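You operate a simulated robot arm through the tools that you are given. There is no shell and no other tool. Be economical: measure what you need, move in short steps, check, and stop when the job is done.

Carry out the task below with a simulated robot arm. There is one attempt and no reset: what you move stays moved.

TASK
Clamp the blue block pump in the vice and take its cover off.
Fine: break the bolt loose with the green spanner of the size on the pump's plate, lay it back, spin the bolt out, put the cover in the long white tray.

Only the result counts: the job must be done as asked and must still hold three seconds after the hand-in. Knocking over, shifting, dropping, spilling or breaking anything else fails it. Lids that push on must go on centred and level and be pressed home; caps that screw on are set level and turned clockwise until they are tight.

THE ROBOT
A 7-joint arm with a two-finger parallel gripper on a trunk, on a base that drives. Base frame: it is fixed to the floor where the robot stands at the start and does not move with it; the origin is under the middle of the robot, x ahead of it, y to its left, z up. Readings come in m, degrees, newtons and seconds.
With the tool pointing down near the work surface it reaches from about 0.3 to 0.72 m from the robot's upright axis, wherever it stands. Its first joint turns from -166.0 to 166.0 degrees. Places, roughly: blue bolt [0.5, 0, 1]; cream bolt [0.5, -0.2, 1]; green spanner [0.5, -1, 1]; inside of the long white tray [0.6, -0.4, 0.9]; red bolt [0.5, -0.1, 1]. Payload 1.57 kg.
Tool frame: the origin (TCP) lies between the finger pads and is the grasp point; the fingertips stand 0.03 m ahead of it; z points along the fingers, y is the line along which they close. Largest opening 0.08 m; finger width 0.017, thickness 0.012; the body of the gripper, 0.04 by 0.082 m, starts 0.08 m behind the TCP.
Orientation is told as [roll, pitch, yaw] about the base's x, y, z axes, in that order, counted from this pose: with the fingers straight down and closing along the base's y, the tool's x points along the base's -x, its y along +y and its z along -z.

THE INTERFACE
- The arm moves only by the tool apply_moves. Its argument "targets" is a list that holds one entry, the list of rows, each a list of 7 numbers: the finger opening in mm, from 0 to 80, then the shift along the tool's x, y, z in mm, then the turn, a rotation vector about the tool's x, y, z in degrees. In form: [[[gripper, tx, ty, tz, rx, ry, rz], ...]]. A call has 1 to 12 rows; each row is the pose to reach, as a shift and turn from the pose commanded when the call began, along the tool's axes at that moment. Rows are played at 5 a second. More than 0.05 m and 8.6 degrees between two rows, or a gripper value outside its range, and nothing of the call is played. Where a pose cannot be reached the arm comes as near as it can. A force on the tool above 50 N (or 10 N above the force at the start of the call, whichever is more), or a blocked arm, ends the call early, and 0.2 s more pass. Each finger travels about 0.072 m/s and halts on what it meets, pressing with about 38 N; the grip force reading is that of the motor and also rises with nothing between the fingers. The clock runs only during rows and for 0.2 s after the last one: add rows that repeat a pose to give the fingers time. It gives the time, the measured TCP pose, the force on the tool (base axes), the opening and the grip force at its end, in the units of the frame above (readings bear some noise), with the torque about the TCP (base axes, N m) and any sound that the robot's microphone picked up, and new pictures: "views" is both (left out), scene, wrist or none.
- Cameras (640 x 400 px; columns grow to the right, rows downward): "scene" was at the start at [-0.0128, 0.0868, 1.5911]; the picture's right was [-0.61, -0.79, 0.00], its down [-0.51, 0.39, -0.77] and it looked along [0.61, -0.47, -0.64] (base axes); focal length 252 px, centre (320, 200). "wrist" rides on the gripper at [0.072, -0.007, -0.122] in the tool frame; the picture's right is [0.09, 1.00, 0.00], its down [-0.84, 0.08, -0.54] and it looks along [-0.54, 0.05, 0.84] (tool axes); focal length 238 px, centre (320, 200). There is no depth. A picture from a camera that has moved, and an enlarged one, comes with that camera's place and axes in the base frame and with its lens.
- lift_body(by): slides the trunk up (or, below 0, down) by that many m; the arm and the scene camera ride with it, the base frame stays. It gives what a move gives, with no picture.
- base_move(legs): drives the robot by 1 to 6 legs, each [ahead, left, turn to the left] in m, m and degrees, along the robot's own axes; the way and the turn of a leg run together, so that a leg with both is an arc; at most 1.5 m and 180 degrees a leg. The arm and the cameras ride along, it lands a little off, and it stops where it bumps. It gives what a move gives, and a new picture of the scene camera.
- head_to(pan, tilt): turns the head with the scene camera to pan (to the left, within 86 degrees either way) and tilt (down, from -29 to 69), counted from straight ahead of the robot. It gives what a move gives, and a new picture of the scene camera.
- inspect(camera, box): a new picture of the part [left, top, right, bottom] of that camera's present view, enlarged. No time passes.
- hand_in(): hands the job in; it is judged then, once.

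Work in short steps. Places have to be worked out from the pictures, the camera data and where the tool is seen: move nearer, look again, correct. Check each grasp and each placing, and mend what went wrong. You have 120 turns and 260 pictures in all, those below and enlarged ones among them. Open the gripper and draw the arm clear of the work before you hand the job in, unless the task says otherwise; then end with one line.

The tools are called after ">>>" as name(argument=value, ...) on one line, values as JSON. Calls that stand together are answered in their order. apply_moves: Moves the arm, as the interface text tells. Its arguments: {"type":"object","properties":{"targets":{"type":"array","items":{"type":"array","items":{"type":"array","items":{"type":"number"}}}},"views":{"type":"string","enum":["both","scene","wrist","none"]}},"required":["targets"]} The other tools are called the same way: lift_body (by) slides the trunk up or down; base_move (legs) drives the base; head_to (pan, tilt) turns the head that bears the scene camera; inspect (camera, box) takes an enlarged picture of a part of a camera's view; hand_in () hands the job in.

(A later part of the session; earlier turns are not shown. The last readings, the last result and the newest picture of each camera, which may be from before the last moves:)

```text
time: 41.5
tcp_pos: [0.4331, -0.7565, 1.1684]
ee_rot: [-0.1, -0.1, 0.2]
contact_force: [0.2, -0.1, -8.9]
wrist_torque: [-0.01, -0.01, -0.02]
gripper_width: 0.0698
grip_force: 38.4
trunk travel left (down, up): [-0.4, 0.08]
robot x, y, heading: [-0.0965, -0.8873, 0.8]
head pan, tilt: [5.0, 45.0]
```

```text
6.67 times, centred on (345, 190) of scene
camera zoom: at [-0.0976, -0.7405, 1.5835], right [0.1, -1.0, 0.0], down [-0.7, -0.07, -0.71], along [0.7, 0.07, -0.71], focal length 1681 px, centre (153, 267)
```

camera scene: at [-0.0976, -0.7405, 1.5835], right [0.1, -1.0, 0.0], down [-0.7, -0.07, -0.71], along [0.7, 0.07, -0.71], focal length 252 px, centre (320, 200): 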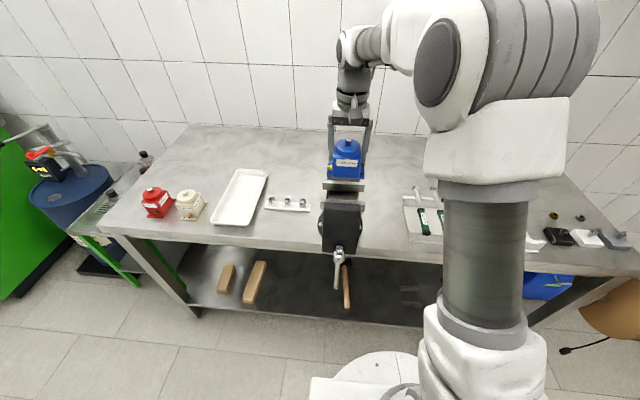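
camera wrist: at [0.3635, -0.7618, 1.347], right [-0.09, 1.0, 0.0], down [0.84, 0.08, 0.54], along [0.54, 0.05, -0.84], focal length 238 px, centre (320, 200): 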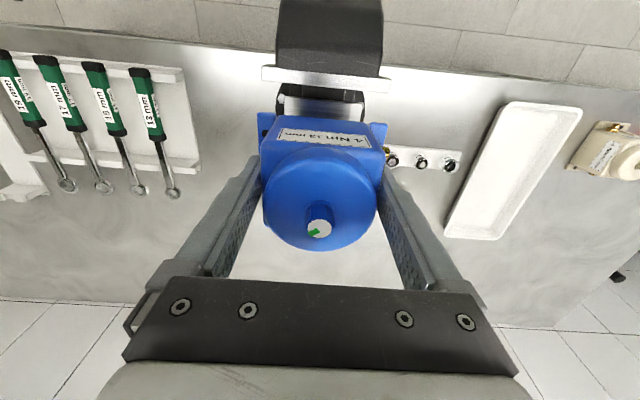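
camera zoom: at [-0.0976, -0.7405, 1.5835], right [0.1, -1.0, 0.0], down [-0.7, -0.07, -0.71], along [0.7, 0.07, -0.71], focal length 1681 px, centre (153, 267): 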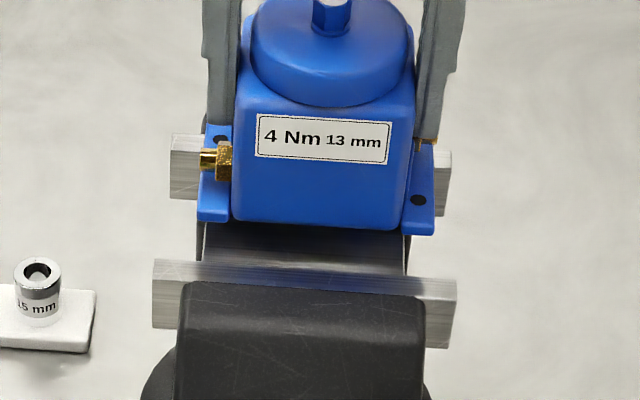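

Jaw tops z≈1.086, gap x≈0.398–0.4665, centre 0.432. I shift 1.5 mm and descend in small steps.

>>> apply_moves(targets=[[[55, 1.5, 0, 5, 0, 0, 0], [55, 1.5, 0, 12, 0, 0, 0], [55, 1.5, 0, 19, 0, 0, 0], [55, 1.5, 0, 26, 0, 0, 0], [55, 1.5, 0, 32, 0, 0, 0], [55, 1.5, 0, 38, 0, 0, 0], [55, 1.5, 0, 38, 0, 0, 0]]], views="none")

>>> inspect(camera="scene", box=[310, 160, 380, 220])

>>> inspect(camera="wrist", box=[240, 50, 400, 150])

```text
time: 42.5
tcp_pos: [0.4352, -0.7544, 1.1544]
ee_rot: [0.1, -1.4, 0.2]
contact_force: [-5.6, 0.4, 20.7]
wrist_torque: [-0.84, -0.47, -0.26]
gripper_width: 0.0698
grip_force: 38.3
trunk travel left (down, up): [-0.4, 0.08]
robot x, y, heading: [-0.1006, -0.8903, 0.7]
head pan, tilt: [5.0, 45.0]
stopped in row 5: the force on the tool passed its limit at 57 N (the readings are from after the stop); the commanded pose is now the measured one
```

```text
6.67 times, centred on (345, 190) of scene
camera zoom: at [-0.1005, -0.741, 1.5836], right [0.1, -1.0, 0.0], down [-0.7, -0.07, -0.71], along [0.7, 0.07, -0.71], focal length 1681 px, centre (153, 267)
```

zoom: 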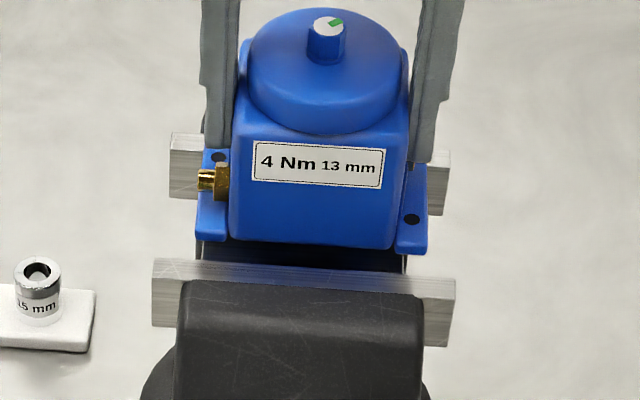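

```text
4.00 times, centred on (320, 100) of wrist
camera zoom: at [0.3596, -0.7625, 1.2745], right [-0.09, 1.0, 0.0], down [0.82, 0.08, 0.56], along [0.56, 0.05, -0.83], focal length 953 px, centre (320, 600)
```

zoom: 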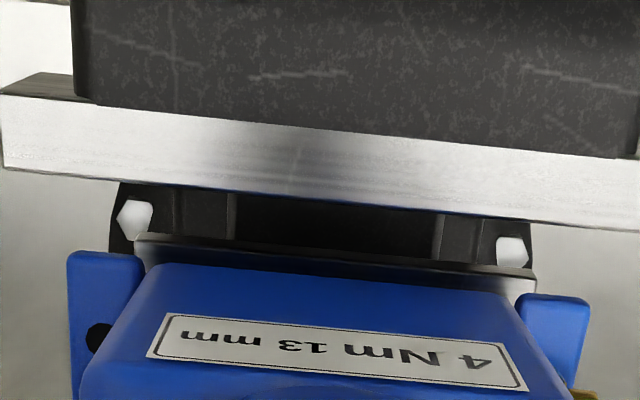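

It touched at bottom z≈1.087 — the rear edge sat on the fixed jaw, with ~7 mm free at the front. I raise, level, shift 4 mm toward the robot and retry.

>>> apply_moves(targets=[[[55, 0, 0, -6, 0, 0.7, 0], [55, 2, 0, -12, 0, 1.4, 0], [55, 4, 0, -12, 0, 1.4, 0], [55, 4, 0, -12, 0, 1.4, 0]]], views="none")

>>> inspect(camera="scene", box=[310, 160, 380, 220])

>>> inspect(camera="wrist", box=[240, 50, 400, 150])

```text
time: 43.5
tcp_pos: [0.4313, -0.7537, 1.1606]
ee_rot: [0.1, 0.5, 0.0]
contact_force: [-0.6, -0.3, -7.4]
wrist_torque: [-0.01, 0.05, 0.03]
gripper_width: 0.0697
grip_force: 37.8
trunk travel left (down, up): [-0.4, 0.08]
robot x, y, heading: [-0.1012, -0.8872, 0.8]
head pan, tilt: [5.0, 45.0]
```

```text
6.67 times, centred on (345, 190) of scene
camera zoom: at [-0.0978, -0.7406, 1.5835], right [0.1, -1.0, 0.0], down [-0.7, -0.07, -0.71], along [0.7, 0.07, -0.71], focal length 1681 px, centre (153, 267)
```

zoom: 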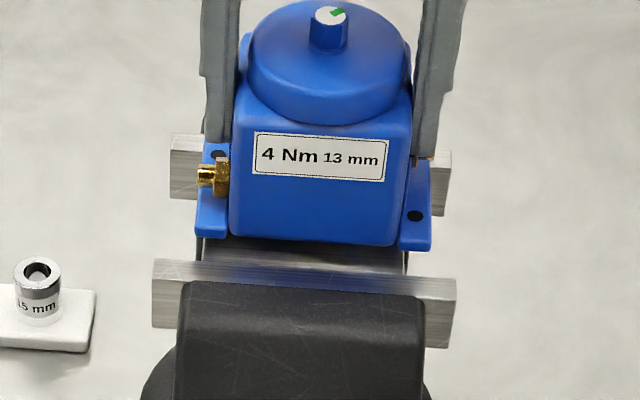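

```text
4.00 times, centred on (320, 100) of wrist
camera zoom: at [0.3598, -0.7623, 1.2844], right [-0.09, 1.0, 0.0], down [0.84, 0.08, 0.53], along [0.53, 0.05, -0.84], focal length 953 px, centre (320, 600)
```

zoom: 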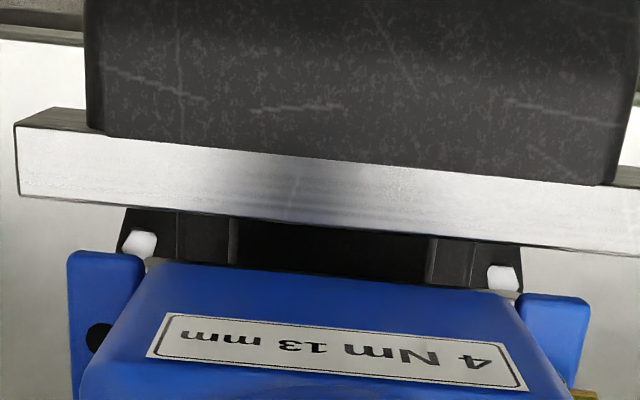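

Still slightly rearward; shift 2 mm more toward the robot and descend gently.

>>> apply_moves(targets=[[[55, 2, 0, 0, 0, -0.4, 0], [55, 2, 0, 5, 0, -0.4, 0], [55, 2, 0, 9, 0, -0.4, 0], [55, 2, 0, 13, 0, -0.4, 0], [55, 2, 0, 17, 0, -0.4, 0], [55, 2, 0, 21, 0, -0.4, 0], [55, 2, 0, 21, 0, -0.4, 0]]], views="none")

>>> inspect(camera="scene", box=[310, 160, 380, 220])

```text
time: 45.1
tcp_pos: [0.4301, -0.7555, 1.139]
ee_rot: [0.0, 0.0, 0.2]
contact_force: [-0.3, -0.5, -7.3]
wrist_torque: [-0.01, -0.01, 0.04]
gripper_width: 0.0697
grip_force: 38.1
trunk travel left (down, up): [-0.4, 0.08]
robot x, y, heading: [-0.0974, -0.8862, 0.8]
head pan, tilt: [5.0, 45.0]
```

```text
6.67 times, centred on (345, 190) of scene
camera zoom: at [-0.0977, -0.7405, 1.5835], right [0.1, -1.0, 0.0], down [-0.7, -0.07, -0.71], along [0.7, 0.07, -0.71], focal length 1681 px, centre (153, 267)
```

zoom: 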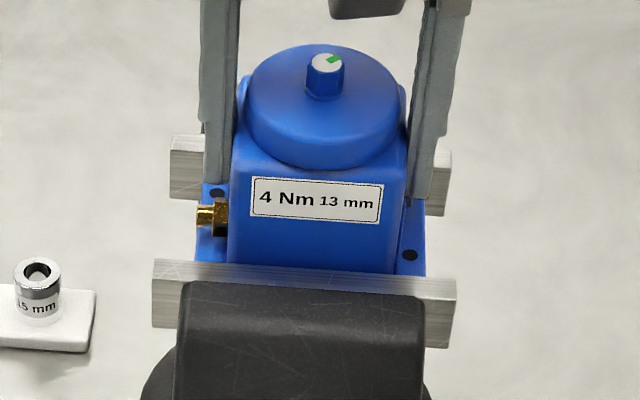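

It's between the jaws. Continue down in 3 mm steps until it touches the bed.

>>> apply_moves(targets=[[[55, 0, 0, 3, 0, 0, 0], [55, 0, 0, 6, 0, 0, 0], [55, 0, 0, 9, 0, 0, 0], [55, 0, 0, 12, 0, 0, 0], [55, 0, 0, 14, 0, 0, 0], [55, 0, 0, 16, 0, 0, 0]]], views="none")

>>> inspect(camera="scene", box=[310, 160, 380, 220])

```text
time: 46.5
tcp_pos: [0.4289, -0.7537, 1.1242]
ee_rot: [0.0, 0.2, 0.1]
contact_force: [0.1, 0.2, -7.8]
wrist_torque: [0.01, 0.03, 0.0]
gripper_width: 0.0696
grip_force: 38.8
trunk travel left (down, up): [-0.4, 0.08]
robot x, y, heading: [-0.096, -0.8847, 0.9]
head pan, tilt: [5.0, 45.0]
```

```text
6.67 times, centred on (345, 190) of scene
camera zoom: at [-0.0977, -0.7405, 1.5835], right [0.1, -1.0, 0.0], down [-0.7, -0.07, -0.71], along [0.7, 0.07, -0.71], focal length 1681 px, centre (153, 267)
```

zoom: 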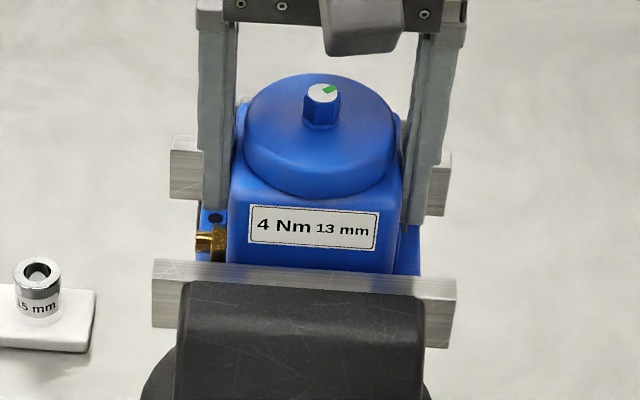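

>>> apply_moves(targets=[[[55, 0, 0, 2, 0, 0, 0], [55, 0, 0, 4, 0, 0, 0], [55, 0, 0, 6, 0, 0, 0], [55, 0, 0, 8, 0, 0, 0]]], views="none")

```text
time: 47.5
tcp_pos: [0.4294, -0.7556, 1.1212]
ee_rot: [0.1, -0.5, 0.2]
contact_force: [-2.8, -2.1, 31.7]
wrist_torque: [-0.74, 0.68, 0.0]
gripper_width: 0.0696
grip_force: 37.4
trunk travel left (down, up): [-0.4, 0.08]
robot x, y, heading: [-0.0955, -0.8852, 0.8]
head pan, tilt: [5.0, 45.0]
```

Seated on the bed (TCP z≈1.121, 32 N). I relax the load and open the fingers.

>>> apply_moves(targets=[[[55, 0, 0, -3, 0, 0, 0], [55, 0, 0, -5, 0, 0, 0], [80, 0, 0, -5, 0, 0, 0], [80, 0, 0, -5, 0, 0, 0], [80, 0, 0, -5, 0, 0, 0]]])

```text
time: 48.7
tcp_pos: [0.4278, -0.7556, 1.1211]
ee_rot: [0.0, 0.0, 0.1]
contact_force: [0.3, 0.0, -0.5]
wrist_torque: [0.0, 0.01, -0.03]
gripper_width: 0.0802
grip_force: 0.1
trunk travel left (down, up): [-0.4, 0.08]
robot x, y, heading: [-0.0975, -0.8872, 0.6]
head pan, tilt: [5.0, 45.0]
camera scene: at [-0.0983, -0.7407, 1.5835], right [0.1, -1.0, 0.0], down [-0.7, -0.07, -0.71], along [0.7, 0.07, -0.71], focal length 252 px, centre (320, 200)
camera wrist: at [0.3554, -0.7626, 1.244], right [-0.09, 1.0, 0.0], down [0.84, 0.08, 0.54], along [0.54, 0.05, -0.84], focal length 238 px, centre (320, 200)
```

scene: 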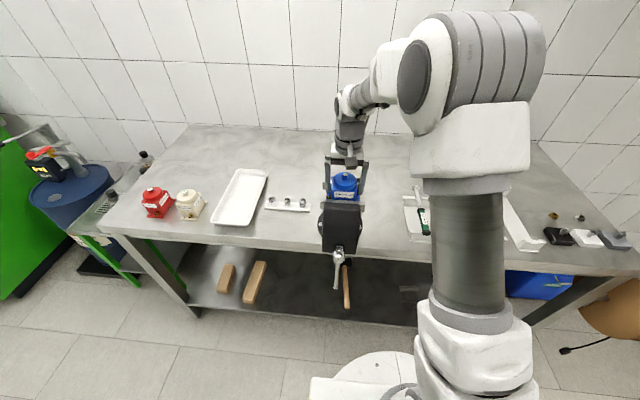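
wrist: 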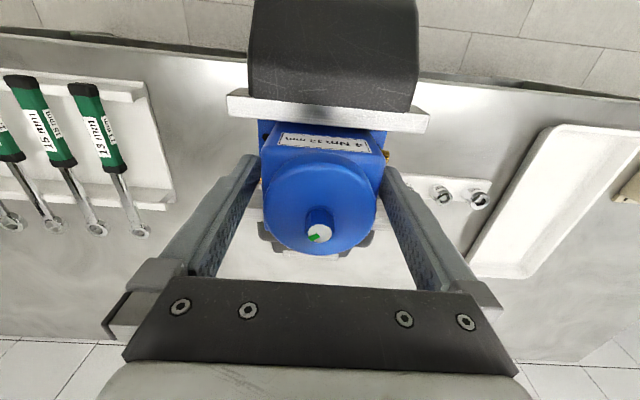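

Pump released and standing. I raise the arm straight up, then back the base off to work the vice handle.

>>> apply_moves(targets=[[[80, 0, 0, -20, 0, 0, 0], [80, 0, 0, -50, 0, 0, 0], [80, 0, 0, -90, 0, 0, 0], [80, 0, 0, -130, 0, 0, 0], [60, 0, 0, -160, 0, 0, 0], [30, 0, 0, -160, 0, 0, 0], [0, 0, 0, -160, 0, 0, 0], [0, 0, 0, -160, 0, 0, 0]]], views="none")

>>> base_move(legs=[[-0.35, 0, 0]])

>>> inspect(camera="scene", box=[270, 120, 410, 260])

```text
time: 50.5
tcp_pos: [0.4275, -0.7556, 1.2814]
ee_rot: [0.0, -0.1, 0.1]
contact_force: [-0.2, 0.5, 0.3]
wrist_torque: [0.0, 0.0, -0.02]
gripper_width: 0.0001
grip_force: 21.9
trunk travel left (down, up): [-0.4, 0.08]
robot x, y, heading: [-0.1, -0.8858, 0.5]
head pan, tilt: [5.0, 45.0]
```

```text
time: 53.4
tcp_pos: [0.0826, -0.7632, 1.2815]
ee_rot: [0.1, 0.0, -0.7]
contact_force: [-0.1, 0.7, 0.1]
wrist_torque: [-0.01, 0.02, 0.02]
gripper_width: 0.0
grip_force: 21.7
trunk travel left (down, up): [-0.4, 0.08]
robot x, y, heading: [-0.442, -0.8891, -0.2]
head pan, tilt: [5.0, 45.0]
camera scene: at [-0.4437, -0.7429, 1.5835], right [0.09, -1.0, 0.0], down [-0.7, -0.06, -0.71], along [0.7, 0.06, -0.71], focal length 252 px, centre (320, 200)
```

scene: 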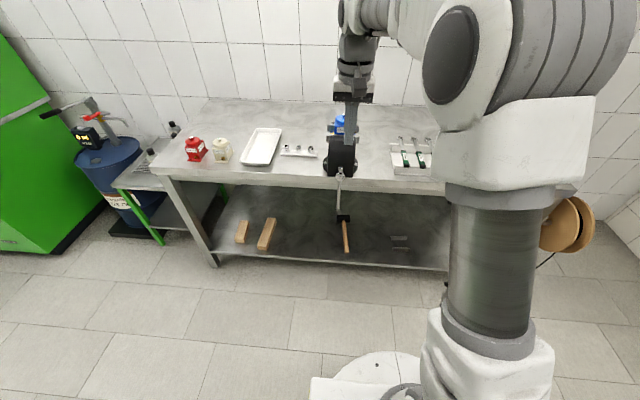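

```text
2.86 times, centred on (340, 190) of scene
camera zoom: at [-0.4437, -0.7429, 1.5835], right [0.09, -1.0, 0.0], down [-0.7, -0.06, -0.71], along [0.7, 0.06, -0.71], focal length 720 px, centre (263, 229)
```

zoom: 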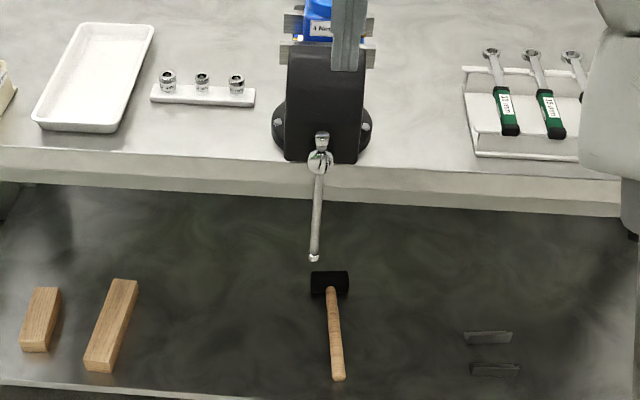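

Handle hub ≈(0.28, -0.756, 0.993), bar hanging to z≈0.796. I'll push it clockwise with the closed fingers, tool horizontal; first I turn the tool forward.

>>> apply_moves(targets=[[[0, -8, -4, 20, 0, -8.2, 0], [0, -16, -7, 40, 0, -16.4, 0], [0, -24, -11, 60, 0, -24.6, 0], [0, -32, -14, 80, 0, -32.8, 0], [0, -40, -18, 100, 0, -41, 0], [0, -48, -21, 120, 0, -49.2, 0], [0, -56, -25, 140, 0, -57.4, 0], [0, -64, -29, 160, 0, -65.6, 0], [0, -72, -32, 180, 0, -73.8, 0], [0, -80, -36, 200, 0, -82, 0], [0, -87, -40, 230, 0, -90, 0], [0, -87, -40, 230, 0, -90, 0]]])

```text
time: 56.0
tcp_pos: [0.1694, -0.8039, 1.0525]
ee_rot: [-172.5, -89.9, 171.9]
contact_force: [0.0, 0.0, 0.4]
wrist_torque: [0.01, 0.04, 0.0]
gripper_width: 0.0002
grip_force: 21.2
trunk travel left (down, up): [-0.4, 0.08]
robot x, y, heading: [-0.4469, -0.8913, 0.1]
head pan, tilt: [5.0, 45.0]
camera scene: at [-0.4433, -0.7429, 1.5835], right [0.09, -1.0, 0.0], down [-0.7, -0.06, -0.71], along [0.7, 0.06, -0.71], focal length 252 px, centre (320, 200)
camera wrist: at [0.0471, -0.8097, 0.9814], right [0.01, 1.0, -0.09], down [-0.54, 0.08, 0.84], along [0.84, 0.04, 0.54], focal length 238 px, centre (320, 200)
```

scene: 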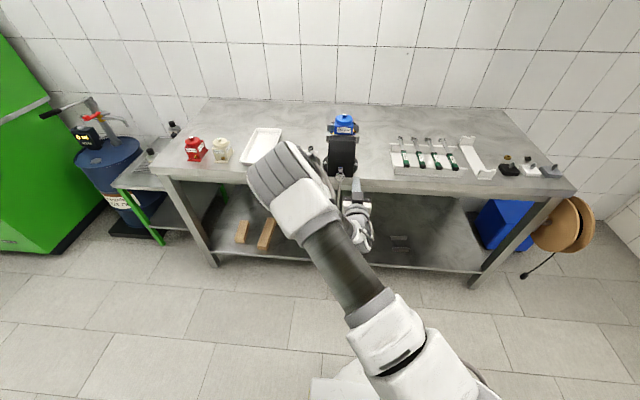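
wrist: 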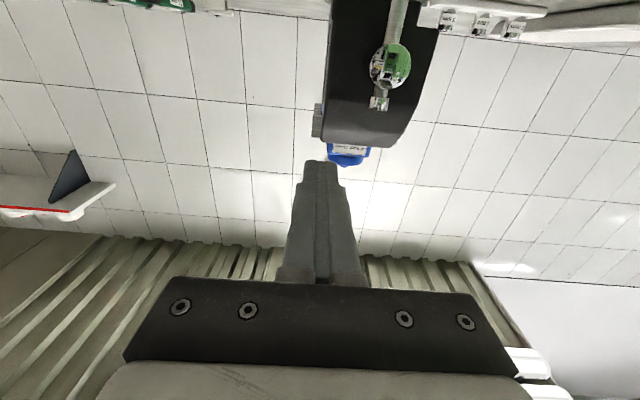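

Hub confirmed at ≈(0.28, -0.752, 0.99). I go to the right side of the bar at radius ≈0.12 m below the hub.

>>> apply_moves(targets=[[[0, 45, 3, 0, 0, 0, 0], [0, 90, 6, 0, 0, 0, 0], [0, 135, 9, 0, 0, 0, 0], [0, 178, 10, 0, 0, 0, 0], [0, 178, 10, 45, 0, 0, 0], [0, 178, 10, 90, 0, 0, 0], [0, 178, 10, 103, 0, 0, 0], [0, 178, 10, 103, 0, 0, 0]]])

>>> inspect(camera="scene", box=[290, 110, 410, 260])

```text
time: 57.8
tcp_pos: [0.2705, -0.7965, 0.874]
ee_rot: [-22.0, -90.0, 21.4]
contact_force: [0.9, 0.7, 0.7]
wrist_torque: [0.01, 0.01, 0.02]
gripper_width: 0.0
grip_force: 21.1
trunk travel left (down, up): [-0.4, 0.08]
robot x, y, heading: [-0.4421, -0.889, -0.1]
head pan, tilt: [5.0, 45.0]
camera scene: at [-0.4436, -0.7429, 1.5835], right [0.09, -1.0, 0.0], down [-0.7, -0.06, -0.71], along [0.7, 0.06, -0.71], focal length 252 px, centre (320, 200)
camera wrist: at [0.1492, -0.8031, 0.8034], right [0.01, 1.0, -0.09], down [-0.54, 0.08, 0.84], along [0.84, 0.04, 0.54], focal length 238 px, centre (320, 200)
```

scene: 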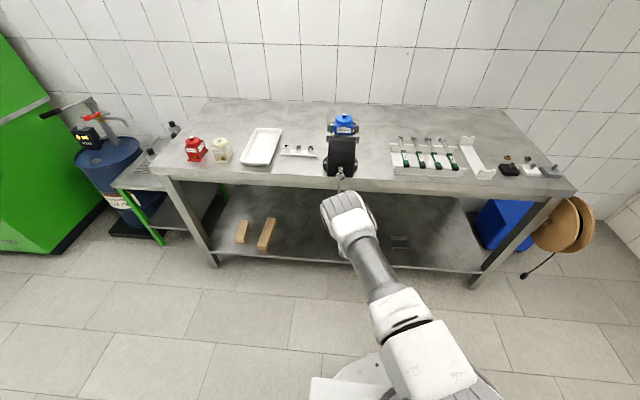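
wrist: 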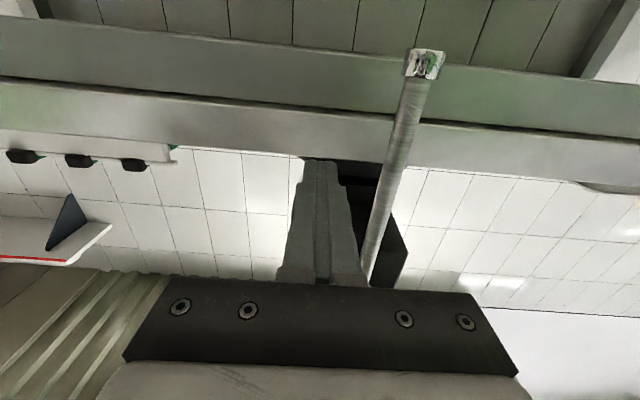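

```text
2.67 times, centred on (350, 185) of scene
camera zoom: at [-0.4436, -0.7429, 1.5835], right [0.09, -1.0, 0.0], down [-0.7, -0.06, -0.71], along [0.7, 0.06, -0.71], focal length 672 px, centre (240, 240)
```

zoom: 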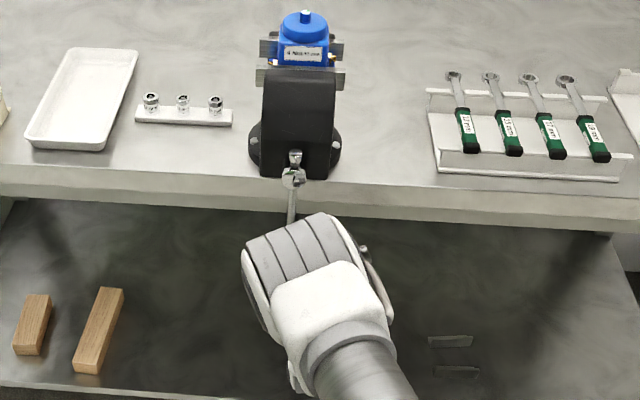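

Fingers are to the right of the bar. I push it clockwise along the arc to about 80°.

>>> apply_moves(targets=[[[0, 5, 21, 0, 0, 0, 0], [0, 7, 42, 0, 0, 0, 0], [0, 5, 63, 0, 0, 0, 0], [0, 0, 84, 0, 0, 0, 0], [0, -9, 104, 0, 0, 0, 0], [0, -22, 122, 0, 0, 0, 0], [0, -37, 137, 0, 0, 0, 0], [0, -54, 149, 0, 0, 0, 0], [0, -74, 158, 0, 0, 0, 0], [0, -95, 164, 0, 0, 0, 0], [0, -95, 164, 0, 0, 0, 0]]])

>>> inspect(camera="scene", box=[290, 110, 410, 260])

```text
time: 60.1
tcp_pos: [0.2729, -0.6301, 0.968]
ee_rot: [139.8, -89.9, -140.3]
contact_force: [0.2, -0.4, -0.6]
wrist_torque: [0.04, -0.01, -0.02]
gripper_width: 0.0001
grip_force: 21.9
trunk travel left (down, up): [-0.4, 0.08]
robot x, y, heading: [-0.443, -0.8895, 0.2]
head pan, tilt: [5.0, 45.0]
camera scene: at [-0.4436, -0.7428, 1.5836], right [0.09, -1.0, 0.0], down [-0.7, -0.06, -0.71], along [0.7, 0.06, -0.71], focal length 252 px, centre (320, 200)
camera wrist: at [0.1518, -0.6363, 0.8977], right [0.01, 1.0, -0.09], down [-0.54, 0.08, 0.84], along [0.84, 0.04, 0.54], focal length 238 px, centre (320, 200)
```

scene: 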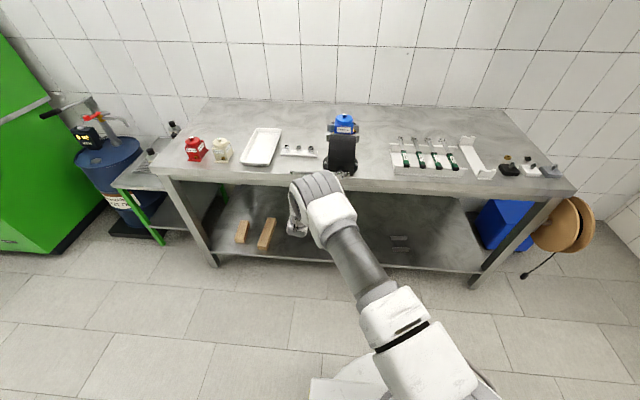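
wrist: 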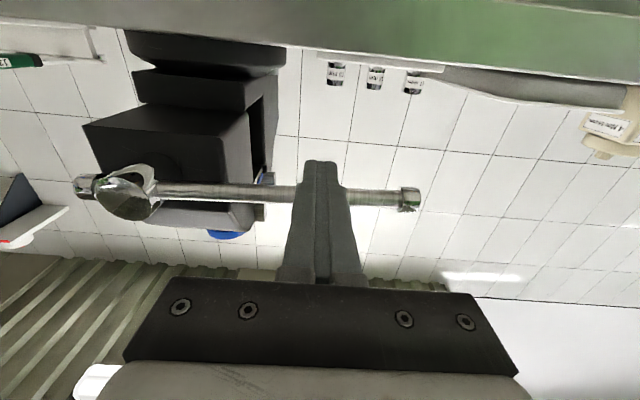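

```text
2.67 times, centred on (350, 185) of scene
camera zoom: at [-0.4436, -0.7428, 1.5836], right [0.09, -1.0, 0.0], down [-0.7, -0.06, -0.71], along [0.7, 0.06, -0.71], focal length 672 px, centre (240, 240)
```

zoom: 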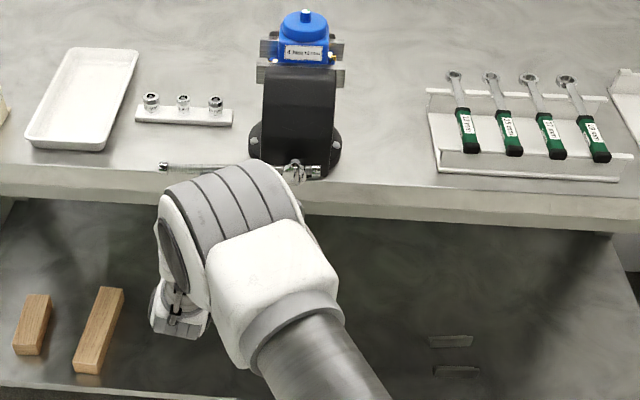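

Bar turned smoothly to pointing left, no resistance yet. I keep pushing around clockwise.

>>> apply_moves(targets=[[[0, -44, 0, 0, 0, 0, 0], [0, -84, -15, 0, 0, 0, 0], [0, -118, -43, 0, 0, 0, 0], [0, -139, -81, 0, 0, 0, 0], [0, -147, -123, 0, 0, 0, 0], [0, -139, -166, 0, 0, 0, 0], [0, -118, -204, 0, 0, 0, 0], [0, -84, -232, 0, 0, 0, 0], [0, -44, -247, 0, 0, 0, 0], [0, 0, -247, 0, 0, 0, 0], [0, 0, -247, 0, 0, 0, 0]]])

>>> inspect(camera="scene", box=[290, 110, 410, 260])

```text
time: 60.7
tcp_pos: [0.271, -0.6347, 1.0078]
ee_rot: [-7.8, -86.5, 8.1]
contact_force: [20.0, 11.2, -33.4]
wrist_torque: [0.27, 0.86, 0.5]
gripper_width: 0.0002
grip_force: 21.3
trunk travel left (down, up): [-0.4, 0.08]
robot x, y, heading: [-0.4414, -0.8876, -0.0]
head pan, tilt: [5.0, 45.0]
stopped in row 2: the force on the tool passed its limit at 66 N (the readings are from after the stop); the commanded pose is now the measured one
camera scene: at [-0.4374, -0.7405, 1.5828], right [0.09, -1.0, 0.0], down [-0.71, -0.06, -0.7], along [0.7, 0.06, -0.71], focal length 252 px, centre (320, 200)
camera wrist: at [0.144, -0.6422, 0.9443], right [-0.01, 0.99, -0.1], down [-0.49, 0.08, 0.87], along [0.87, 0.06, 0.49], focal length 238 px, centre (320, 200)
```

scene: 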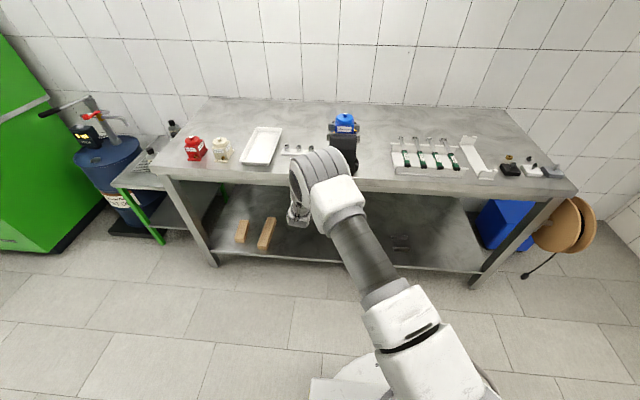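
wrist: 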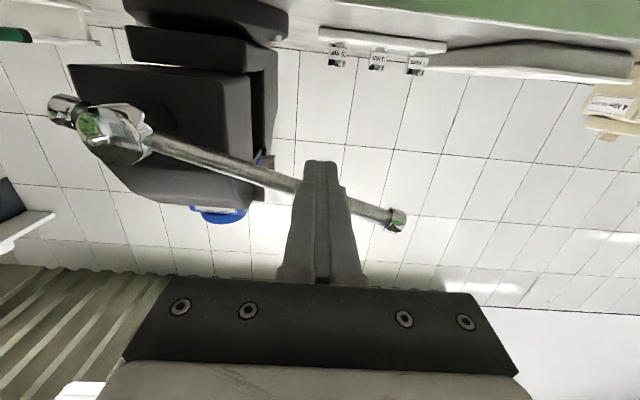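

```text
2.67 times, centred on (350, 185) of scene
camera zoom: at [-0.4374, -0.7405, 1.5828], right [0.09, -1.0, 0.0], down [-0.71, -0.06, -0.7], along [0.7, 0.06, -0.71], focal length 672 px, centre (240, 240)
```

zoom: 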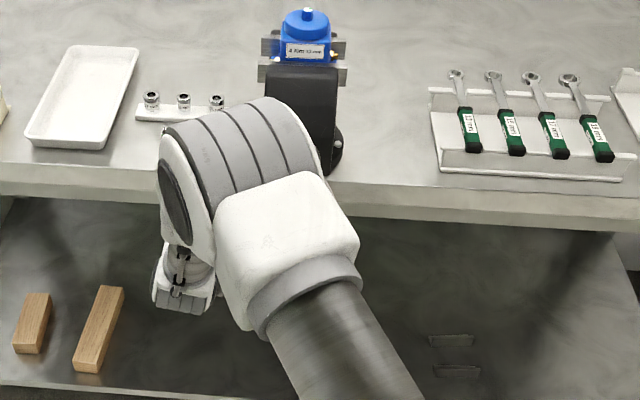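

Strong resistance at about 110° of bar rotation — likely clamped. I back off the peg and look at the jaws.

>>> apply_moves(targets=[[[0, 20, 5, 0, 0, -1.5, 0], [0, 45, 5, 0, 0, -3.4, 0], [0, 45, 5, -40, 0, -3.4, 0], [0, 45, 5, -80, 0, -3.4, 0]]])

>>> inspect(camera="scene", box=[320, 100, 370, 190])

```text
time: 61.7
tcp_pos: [0.1865, -0.6331, 0.9776]
ee_rot: [-170.9, -88.6, 170.9]
contact_force: [-0.1, -0.2, 0.6]
wrist_torque: [0.0, 0.0, 0.02]
gripper_width: 0.0
grip_force: 21.2
trunk travel left (down, up): [-0.4, 0.08]
robot x, y, heading: [-0.4462, -0.8892, 0.1]
head pan, tilt: [5.0, 45.0]
camera scene: at [-0.4435, -0.7427, 1.5836], right [0.09, -1.0, 0.0], down [-0.7, -0.06, -0.71], along [0.7, 0.06, -0.71], focal length 252 px, centre (320, 200)
camera wrist: at [0.0661, -0.6399, 0.9038], right [0.0, 1.0, -0.1], down [-0.56, 0.08, 0.82], along [0.83, 0.05, 0.56], focal length 238 px, centre (320, 200)
```

scene: 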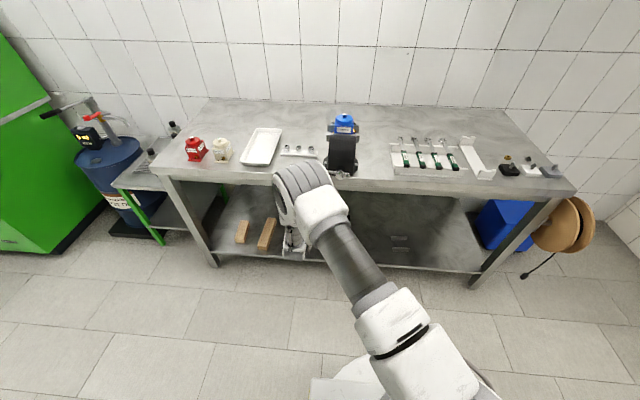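
wrist: 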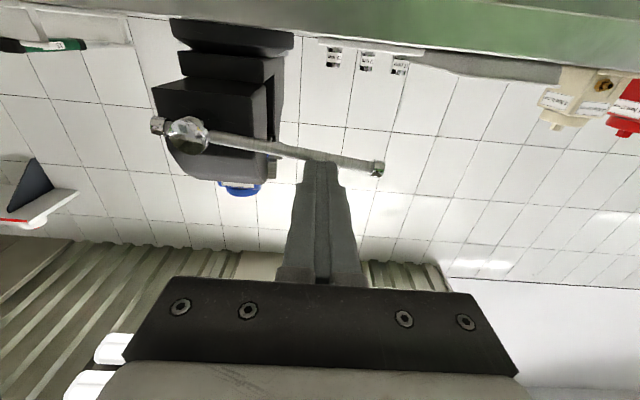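

```text
4.44 times, centred on (345, 145) of scene
camera zoom: at [-0.4435, -0.7427, 1.5836], right [0.09, -1.0, 0.0], down [-0.7, -0.06, -0.71], along [0.7, 0.06, -0.71], focal length 1121 px, centre (209, 444)
```

zoom: 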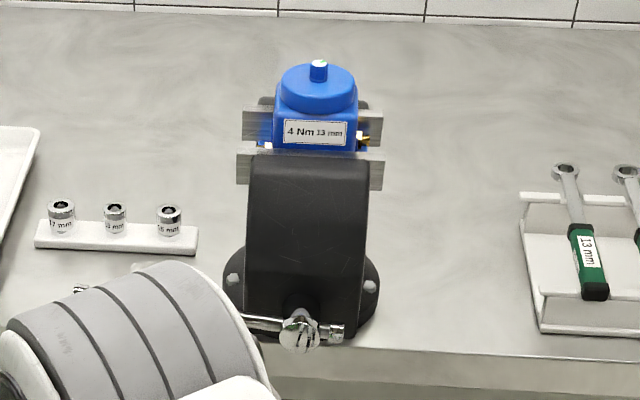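

Bar holds at ~105°. I push once more, slowly and a bit farther out, to be sure it is tight rather than bumped.

>>> apply_moves(targets=[[[0, 3, 20, 0, 0, -1.4, 0], [0, 3, 20, 45, 0, -1.4, 0], [0, 3, 20, 84, 0, -1.4, 0], [0, -12, 20, 84, 0, -1.4, 0], [0, -20, 20, 84, 0, -1.4, 0], [0, -26, 19, 84, 0, -1.4, 0], [0, -32, 18, 84, 0, -1.4, 0], [0, -38, 17, 84, 0, -1.4, 0], [0, -44, 16, 84, 0, -1.4, 0], [0, -50, 15, 84, 0, -1.4, 0]]], views="wrist")

```text
time: 63.9
tcp_pos: [0.272, -0.6162, 1.0153]
ee_rot: [-151.8, -88.7, 152.0]
contact_force: [12.0, 3.0, -43.2]
wrist_torque: [0.4, 1.05, 0.18]
gripper_width: 0.0003
grip_force: 21.5
trunk travel left (down, up): [-0.4, 0.08]
robot x, y, heading: [-0.442, -0.8891, 0.1]
head pan, tilt: [5.0, 45.0]
camera wrist: at [0.1507, -0.6236, 0.9417], right [0.0, 0.99, -0.1], down [-0.56, 0.08, 0.83], along [0.83, 0.06, 0.56], focal length 238 px, centre (320, 200)
```

wrist: 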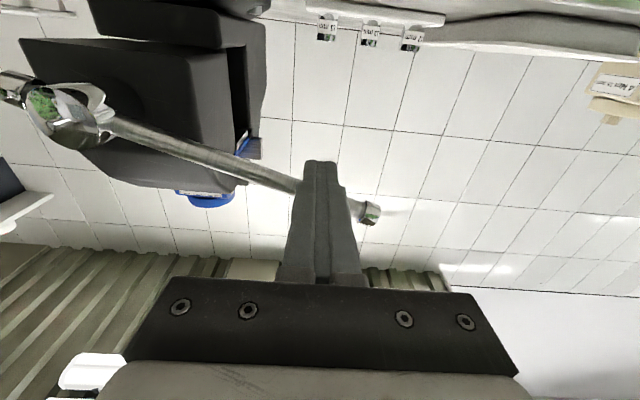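

Static 45 N at r≈0.14 m with no turning. One more small increment, then back off.

>>> apply_moves(targets=[[[0, -3, 0, 0, 0, 0, 0], [0, -6, 0, 0, 0, 0, 0], [0, -9, 0, 0, 0, 0, 0]]], views="none")

>>> apply_moves(targets=[[[0, 10, 2, 0, 0, 0, 0], [0, 40, 2, 0, 0, 0, 0], [0, 40, 2, -45, 0, 0, 0], [0, 40, 2, -90, 0, 0, 0], [0, 0, 0, -110, 0, 0, 0], [0, -45, -20, -120, 0, 0, 0], [0, -90, -40, -120, 0, 0, 0], [0, -135, -60, -120, 0, 0, 0], [0, -180, -80, -120, 0, 0, 0], [0, -220, -100, -120, 0, 0, 0]]], views="none")

>>> inspect(camera="scene", box=[300, 100, 390, 200])

```text
time: 64.6
tcp_pos: [0.2692, -0.6142, 1.0129]
ee_rot: [-70.8, -89.2, 71.5]
contact_force: [21.8, 10.8, -30.8]
wrist_torque: [0.24, 0.95, 0.51]
gripper_width: 0.0001
grip_force: 21.7
trunk travel left (down, up): [-0.4, 0.08]
robot x, y, heading: [-0.4433, -0.8895, 0.0]
head pan, tilt: [5.0, 45.0]
stopped in row 3: the force on the tool passed its limit at 55 N (the readings are from after the stop); the commanded pose is now the measured one
```

```text
refused: row 6 steps farther than a row can; nothing moved
```

```text
4.00 times, centred on (345, 150) of scene
camera zoom: at [-0.4375, -0.7403, 1.5837], right [0.09, -1.0, 0.0], down [-0.71, -0.06, -0.7], along [0.7, 0.06, -0.71], focal length 1008 px, centre (220, 400)
```

zoom: 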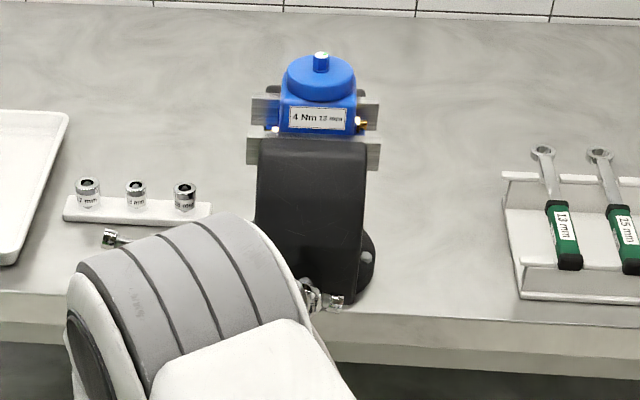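

Tight (55 N peak, bar unmoved). I retreat the peg and raise.

>>> apply_moves(targets=[[[0, 10, 2, 0, 0, 0, 0], [0, 40, 2, 0, 0, 0, 0], [0, 40, 2, -45, 0, 0, 0], [0, 40, 2, -90, 0, 0, 0], [0, 20, 0, -120, 0, 0, 0], [0, -20, -10, -120, 0, 0, 0], [0, -60, -25, -120, 0, 0, 0], [0, -100, -40, -120, 0, 0, 0], [0, -140, -55, -120, 0, 0, 0], [0, -180, -70, -120, 0, 0, 0], [0, -220, -90, -120, 0, 0, 0], [0, -240, -100, -120, 0, 0, 0]]], views="none")

>>> apply_moves(targets=[[[0, 0, 0, 0, 0, 8.2, 0], [10, 0, 0, 0, 0, 16.4, 0], [20, 0, 0, 0, 0, 24.6, 0], [30, 0, 0, 0, 0, 32.8, 0], [40, 0, 0, 0, 0, 41, 0], [50, 0, 0, 0, 0, 49.2, 0], [60, 0, 0, 0, 0, 57.4, 0], [60, 0, 0, 0, 0, 65.6, 0], [60, 0, 0, 0, 0, 73.8, 0], [60, 0, 0, 0, 0, 82, 0], [60, 0, 0, 0, 0, 89, 0], [60, 0, 0, 0, 0, 89, 0]]])

>>> inspect(camera="scene", box=[380, 120, 480, 190])

```text
time: 67.2
tcp_pos: [0.1447, -0.7152, 1.2602]
ee_rot: [-141.4, -88.9, 141.7]
contact_force: [-0.2, -0.2, 0.1]
wrist_torque: [0.01, -0.02, 0.03]
gripper_width: 0.0
grip_force: 21.7
trunk travel left (down, up): [-0.4, 0.08]
robot x, y, heading: [-0.4473, -0.8912, -0.0]
head pan, tilt: [5.0, 45.0]
```

```text
time: 69.8
tcp_pos: [0.144, -0.714, 1.2616]
ee_rot: [-0.6, -1.8, 0.3]
contact_force: [-0.3, 0.4, -0.3]
wrist_torque: [0.0, 0.01, 0.0]
gripper_width: 0.0601
grip_force: 0.0
trunk travel left (down, up): [-0.4, 0.08]
robot x, y, heading: [-0.4426, -0.8867, 0.3]
head pan, tilt: [5.0, 45.0]
camera scene: at [-0.4432, -0.7427, 1.5835], right [0.09, -1.0, 0.0], down [-0.7, -0.06, -0.71], along [0.7, 0.06, -0.71], focal length 252 px, centre (320, 200)
camera wrist: at [0.0676, -0.7212, 1.3827], right [-0.1, 1.0, -0.01], down [0.82, 0.09, 0.57], along [0.57, 0.04, -0.82], focal length 238 px, centre (320, 200)
```

scene: 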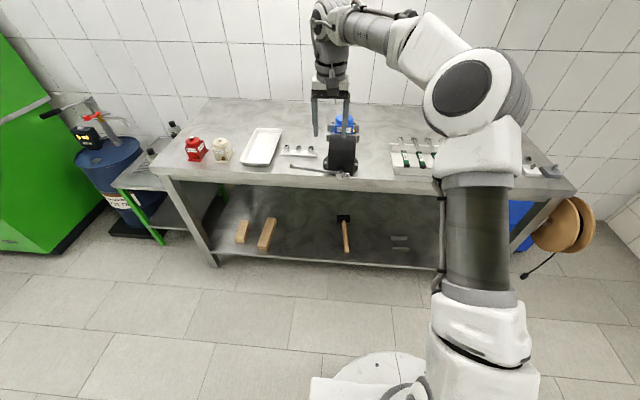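
wrist: 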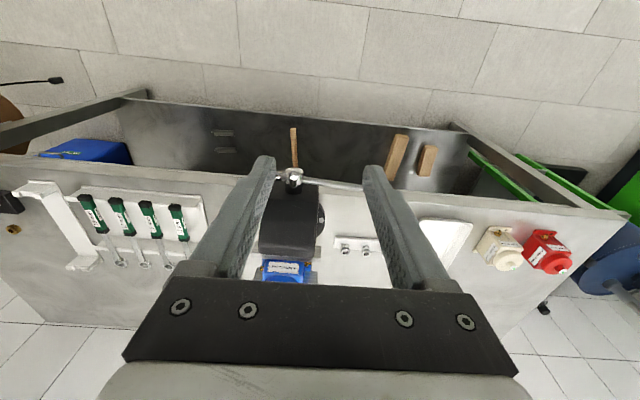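

```text
5.71 times, centred on (430, 155) of scene
camera zoom: at [-0.4432, -0.7427, 1.5835], right [0.09, -1.0, 0.0], down [-0.7, -0.06, -0.71], along [0.7, 0.06, -0.71], focal length 1441 px, centre (-309, 457)
```

zoom: 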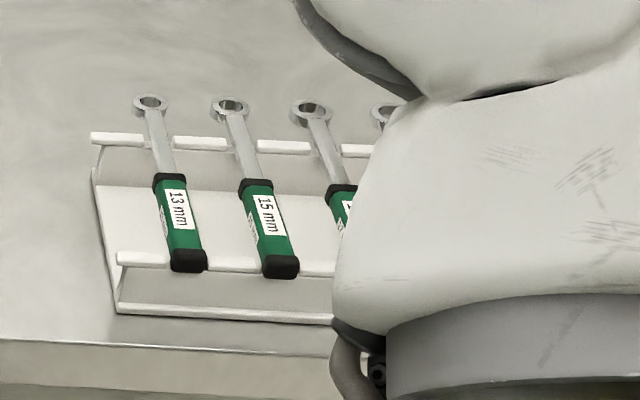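

>>> inspect(camera="wrist", box=[240, 160, 340, 290])

>>> base_move(legs=[[0.25, -0.1, 0]])

>>> inspect(camera="wrist", box=[0, 0, 640, 400])

```text
3.08 times, centred on (290, 225) of wrist
camera zoom: at [0.0676, -0.7212, 1.3827], right [-0.1, 1.0, -0.01], down [0.82, 0.09, 0.57], along [0.57, 0.04, -0.82], focal length 733 px, centre (412, 123)
```

zoom: 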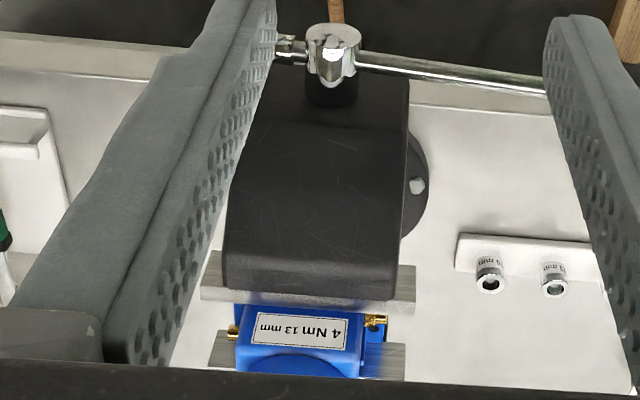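

```text
time: 72.1
tcp_pos: [0.3953, -0.8135, 1.2626]
ee_rot: [-0.6, -1.9, 0.4]
contact_force: [1.0, 0.5, 0.1]
wrist_torque: [-0.02, -0.03, -0.03]
gripper_width: 0.0601
grip_force: 0.0
trunk travel left (down, up): [-0.4, 0.08]
robot x, y, heading: [-0.194, -0.9835, -0.0]
head pan, tilt: [5.0, 45.0]
camera scene: at [-0.1918, -0.8422, 1.5835], right [0.09, -1.0, 0.0], down [-0.7, -0.06, -0.71], along [0.7, 0.06, -0.71], focal length 252 px, centre (320, 200)
```

scene: 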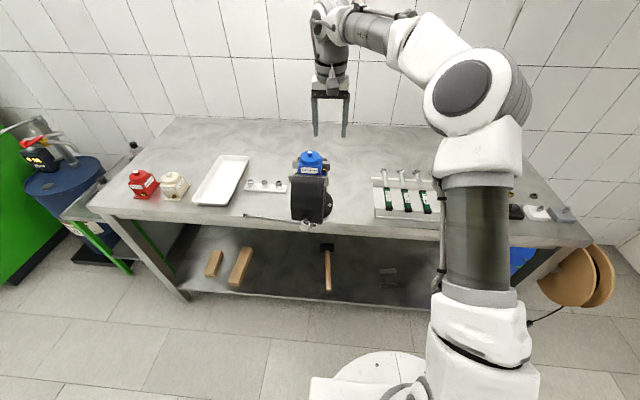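

```text
1.00 times, centred on (320, 200) of wrist (not enlarged: the box is as wide or as high as the picture)
camera zoom: at [0.3189, -0.8198, 1.3825], right [-0.1, 1.0, -0.01], down [0.82, 0.09, 0.57], along [0.57, 0.04, -0.82], focal length 238 px, centre (320, 200)
```

zoom: 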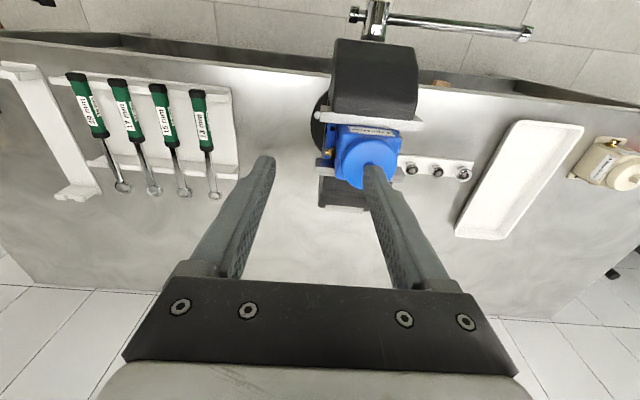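

>>> inspect(camera="wrist", box=[140, 70, 260, 210])

>>> inspect(camera="scene", box=[360, 160, 450, 230])

>>> inspect(camera="scene", box=[280, 140, 350, 200])

```text
2.86 times, centred on (200, 140) of wrist
camera zoom: at [0.3189, -0.8198, 1.3825], right [-0.1, 1.0, -0.01], down [0.82, 0.09, 0.57], along [0.57, 0.04, -0.82], focal length 681 px, centre (663, 371)
```

zoom: 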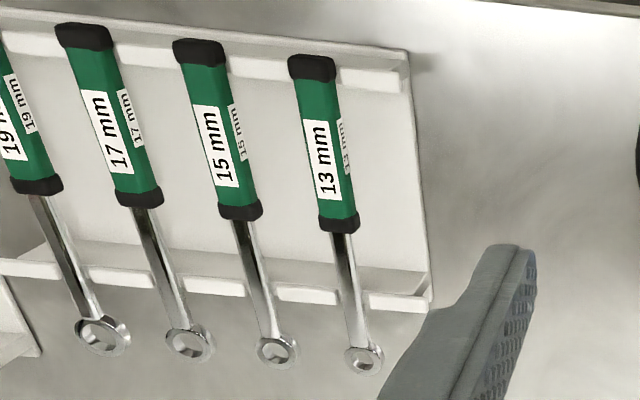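

```text
5.71 times, centred on (405, 195) of scene
camera zoom: at [-0.1918, -0.8422, 1.5835], right [0.09, -1.0, 0.0], down [-0.7, -0.06, -0.71], along [0.7, 0.06, -0.71], focal length 1441 px, centre (-166, 229)
```

zoom: 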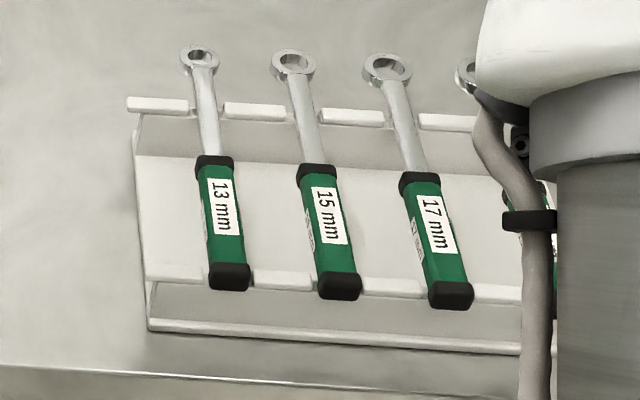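

```text
6.67 times, centred on (315, 170) of scene
camera zoom: at [-0.1918, -0.8422, 1.5835], right [0.09, -1.0, 0.0], down [-0.7, -0.06, -0.71], along [0.7, 0.06, -0.71], focal length 1681 px, centre (353, 400)
```

zoom: 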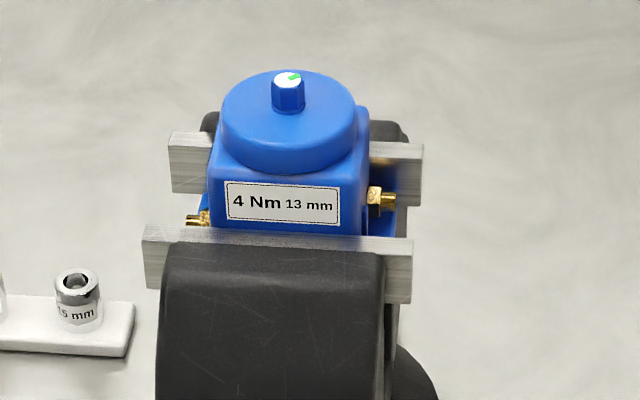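

13 mm spanner lies along x at y≈-1.037, ring at x≈0.645, handle end x≈0.42, z≈0.933. I level the tool and go above its handle.

>>> apply_moves(targets=[[[60, -10, -28, 10, -0.3, 1, 0], [60, -20, -56, 20, -0.6, 1.9, 0], [60, -30, -84, 40, -0.6, 1.9, 0], [55, -40, -112, 70, -0.6, 1.9, 0], [50, -50, -140, 100, -0.6, 1.9, 0], [50, -60, -168, 130, -0.6, 1.9, 0], [50, -70, -196, 155, -0.6, 1.9, 0], [50, -80, -224, 180, -0.6, 1.9, 0], [50, -80, -224, 190, -0.6, 1.9, 0], [50, -80, -224, 190, -0.6, 1.9, 0]]])

>>> inspect(camera="wrist", box=[260, 60, 380, 200])

```text
time: 74.3
tcp_pos: [0.4822, -1.0398, 1.077]
ee_rot: [0.0, -0.1, 0.4]
contact_force: [0.1, 0.3, -0.1]
wrist_torque: [0.01, -0.01, 0.01]
gripper_width: 0.0499
grip_force: 0.0
trunk travel left (down, up): [-0.4, 0.08]
robot x, y, heading: [-0.1945, -0.9867, 0.1]
head pan, tilt: [5.0, 45.0]
camera scene: at [-0.192, -0.8421, 1.5835], right [0.09, -1.0, 0.0], down [-0.7, -0.06, -0.71], along [0.7, 0.06, -0.71], focal length 252 px, centre (320, 200)
camera wrist: at [0.4091, -1.0471, 1.199], right [-0.1, 1.0, 0.0], down [0.84, 0.08, 0.54], along [0.54, 0.05, -0.84], focal length 238 px, centre (320, 200)
```

scene: 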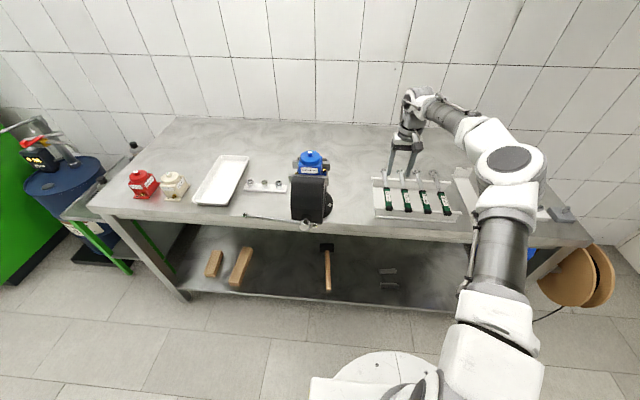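
wrist: 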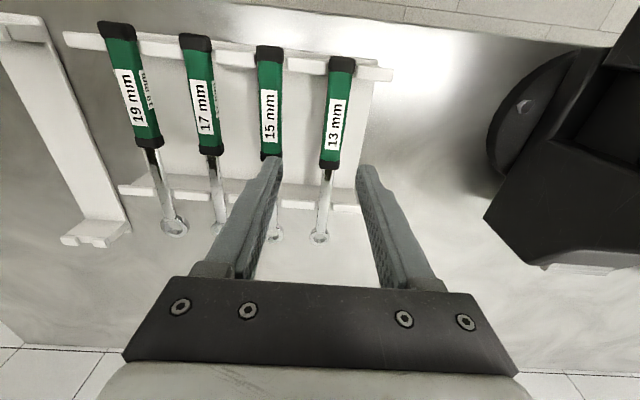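

```text
2.86 times, centred on (320, 130) of wrist
camera zoom: at [0.4091, -1.0471, 1.199], right [-0.1, 1.0, 0.0], down [0.84, 0.08, 0.54], along [0.54, 0.05, -0.84], focal length 681 px, centre (320, 400)
```

zoom: 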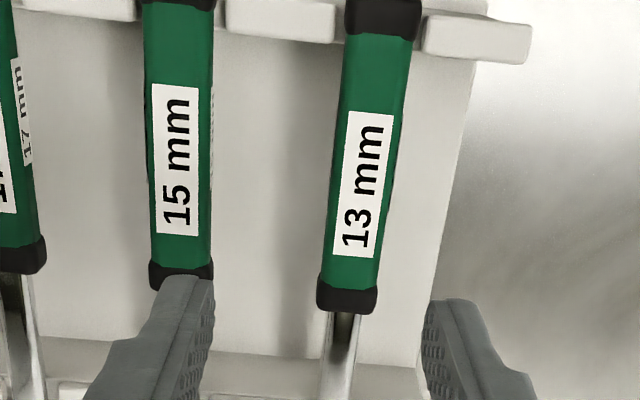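

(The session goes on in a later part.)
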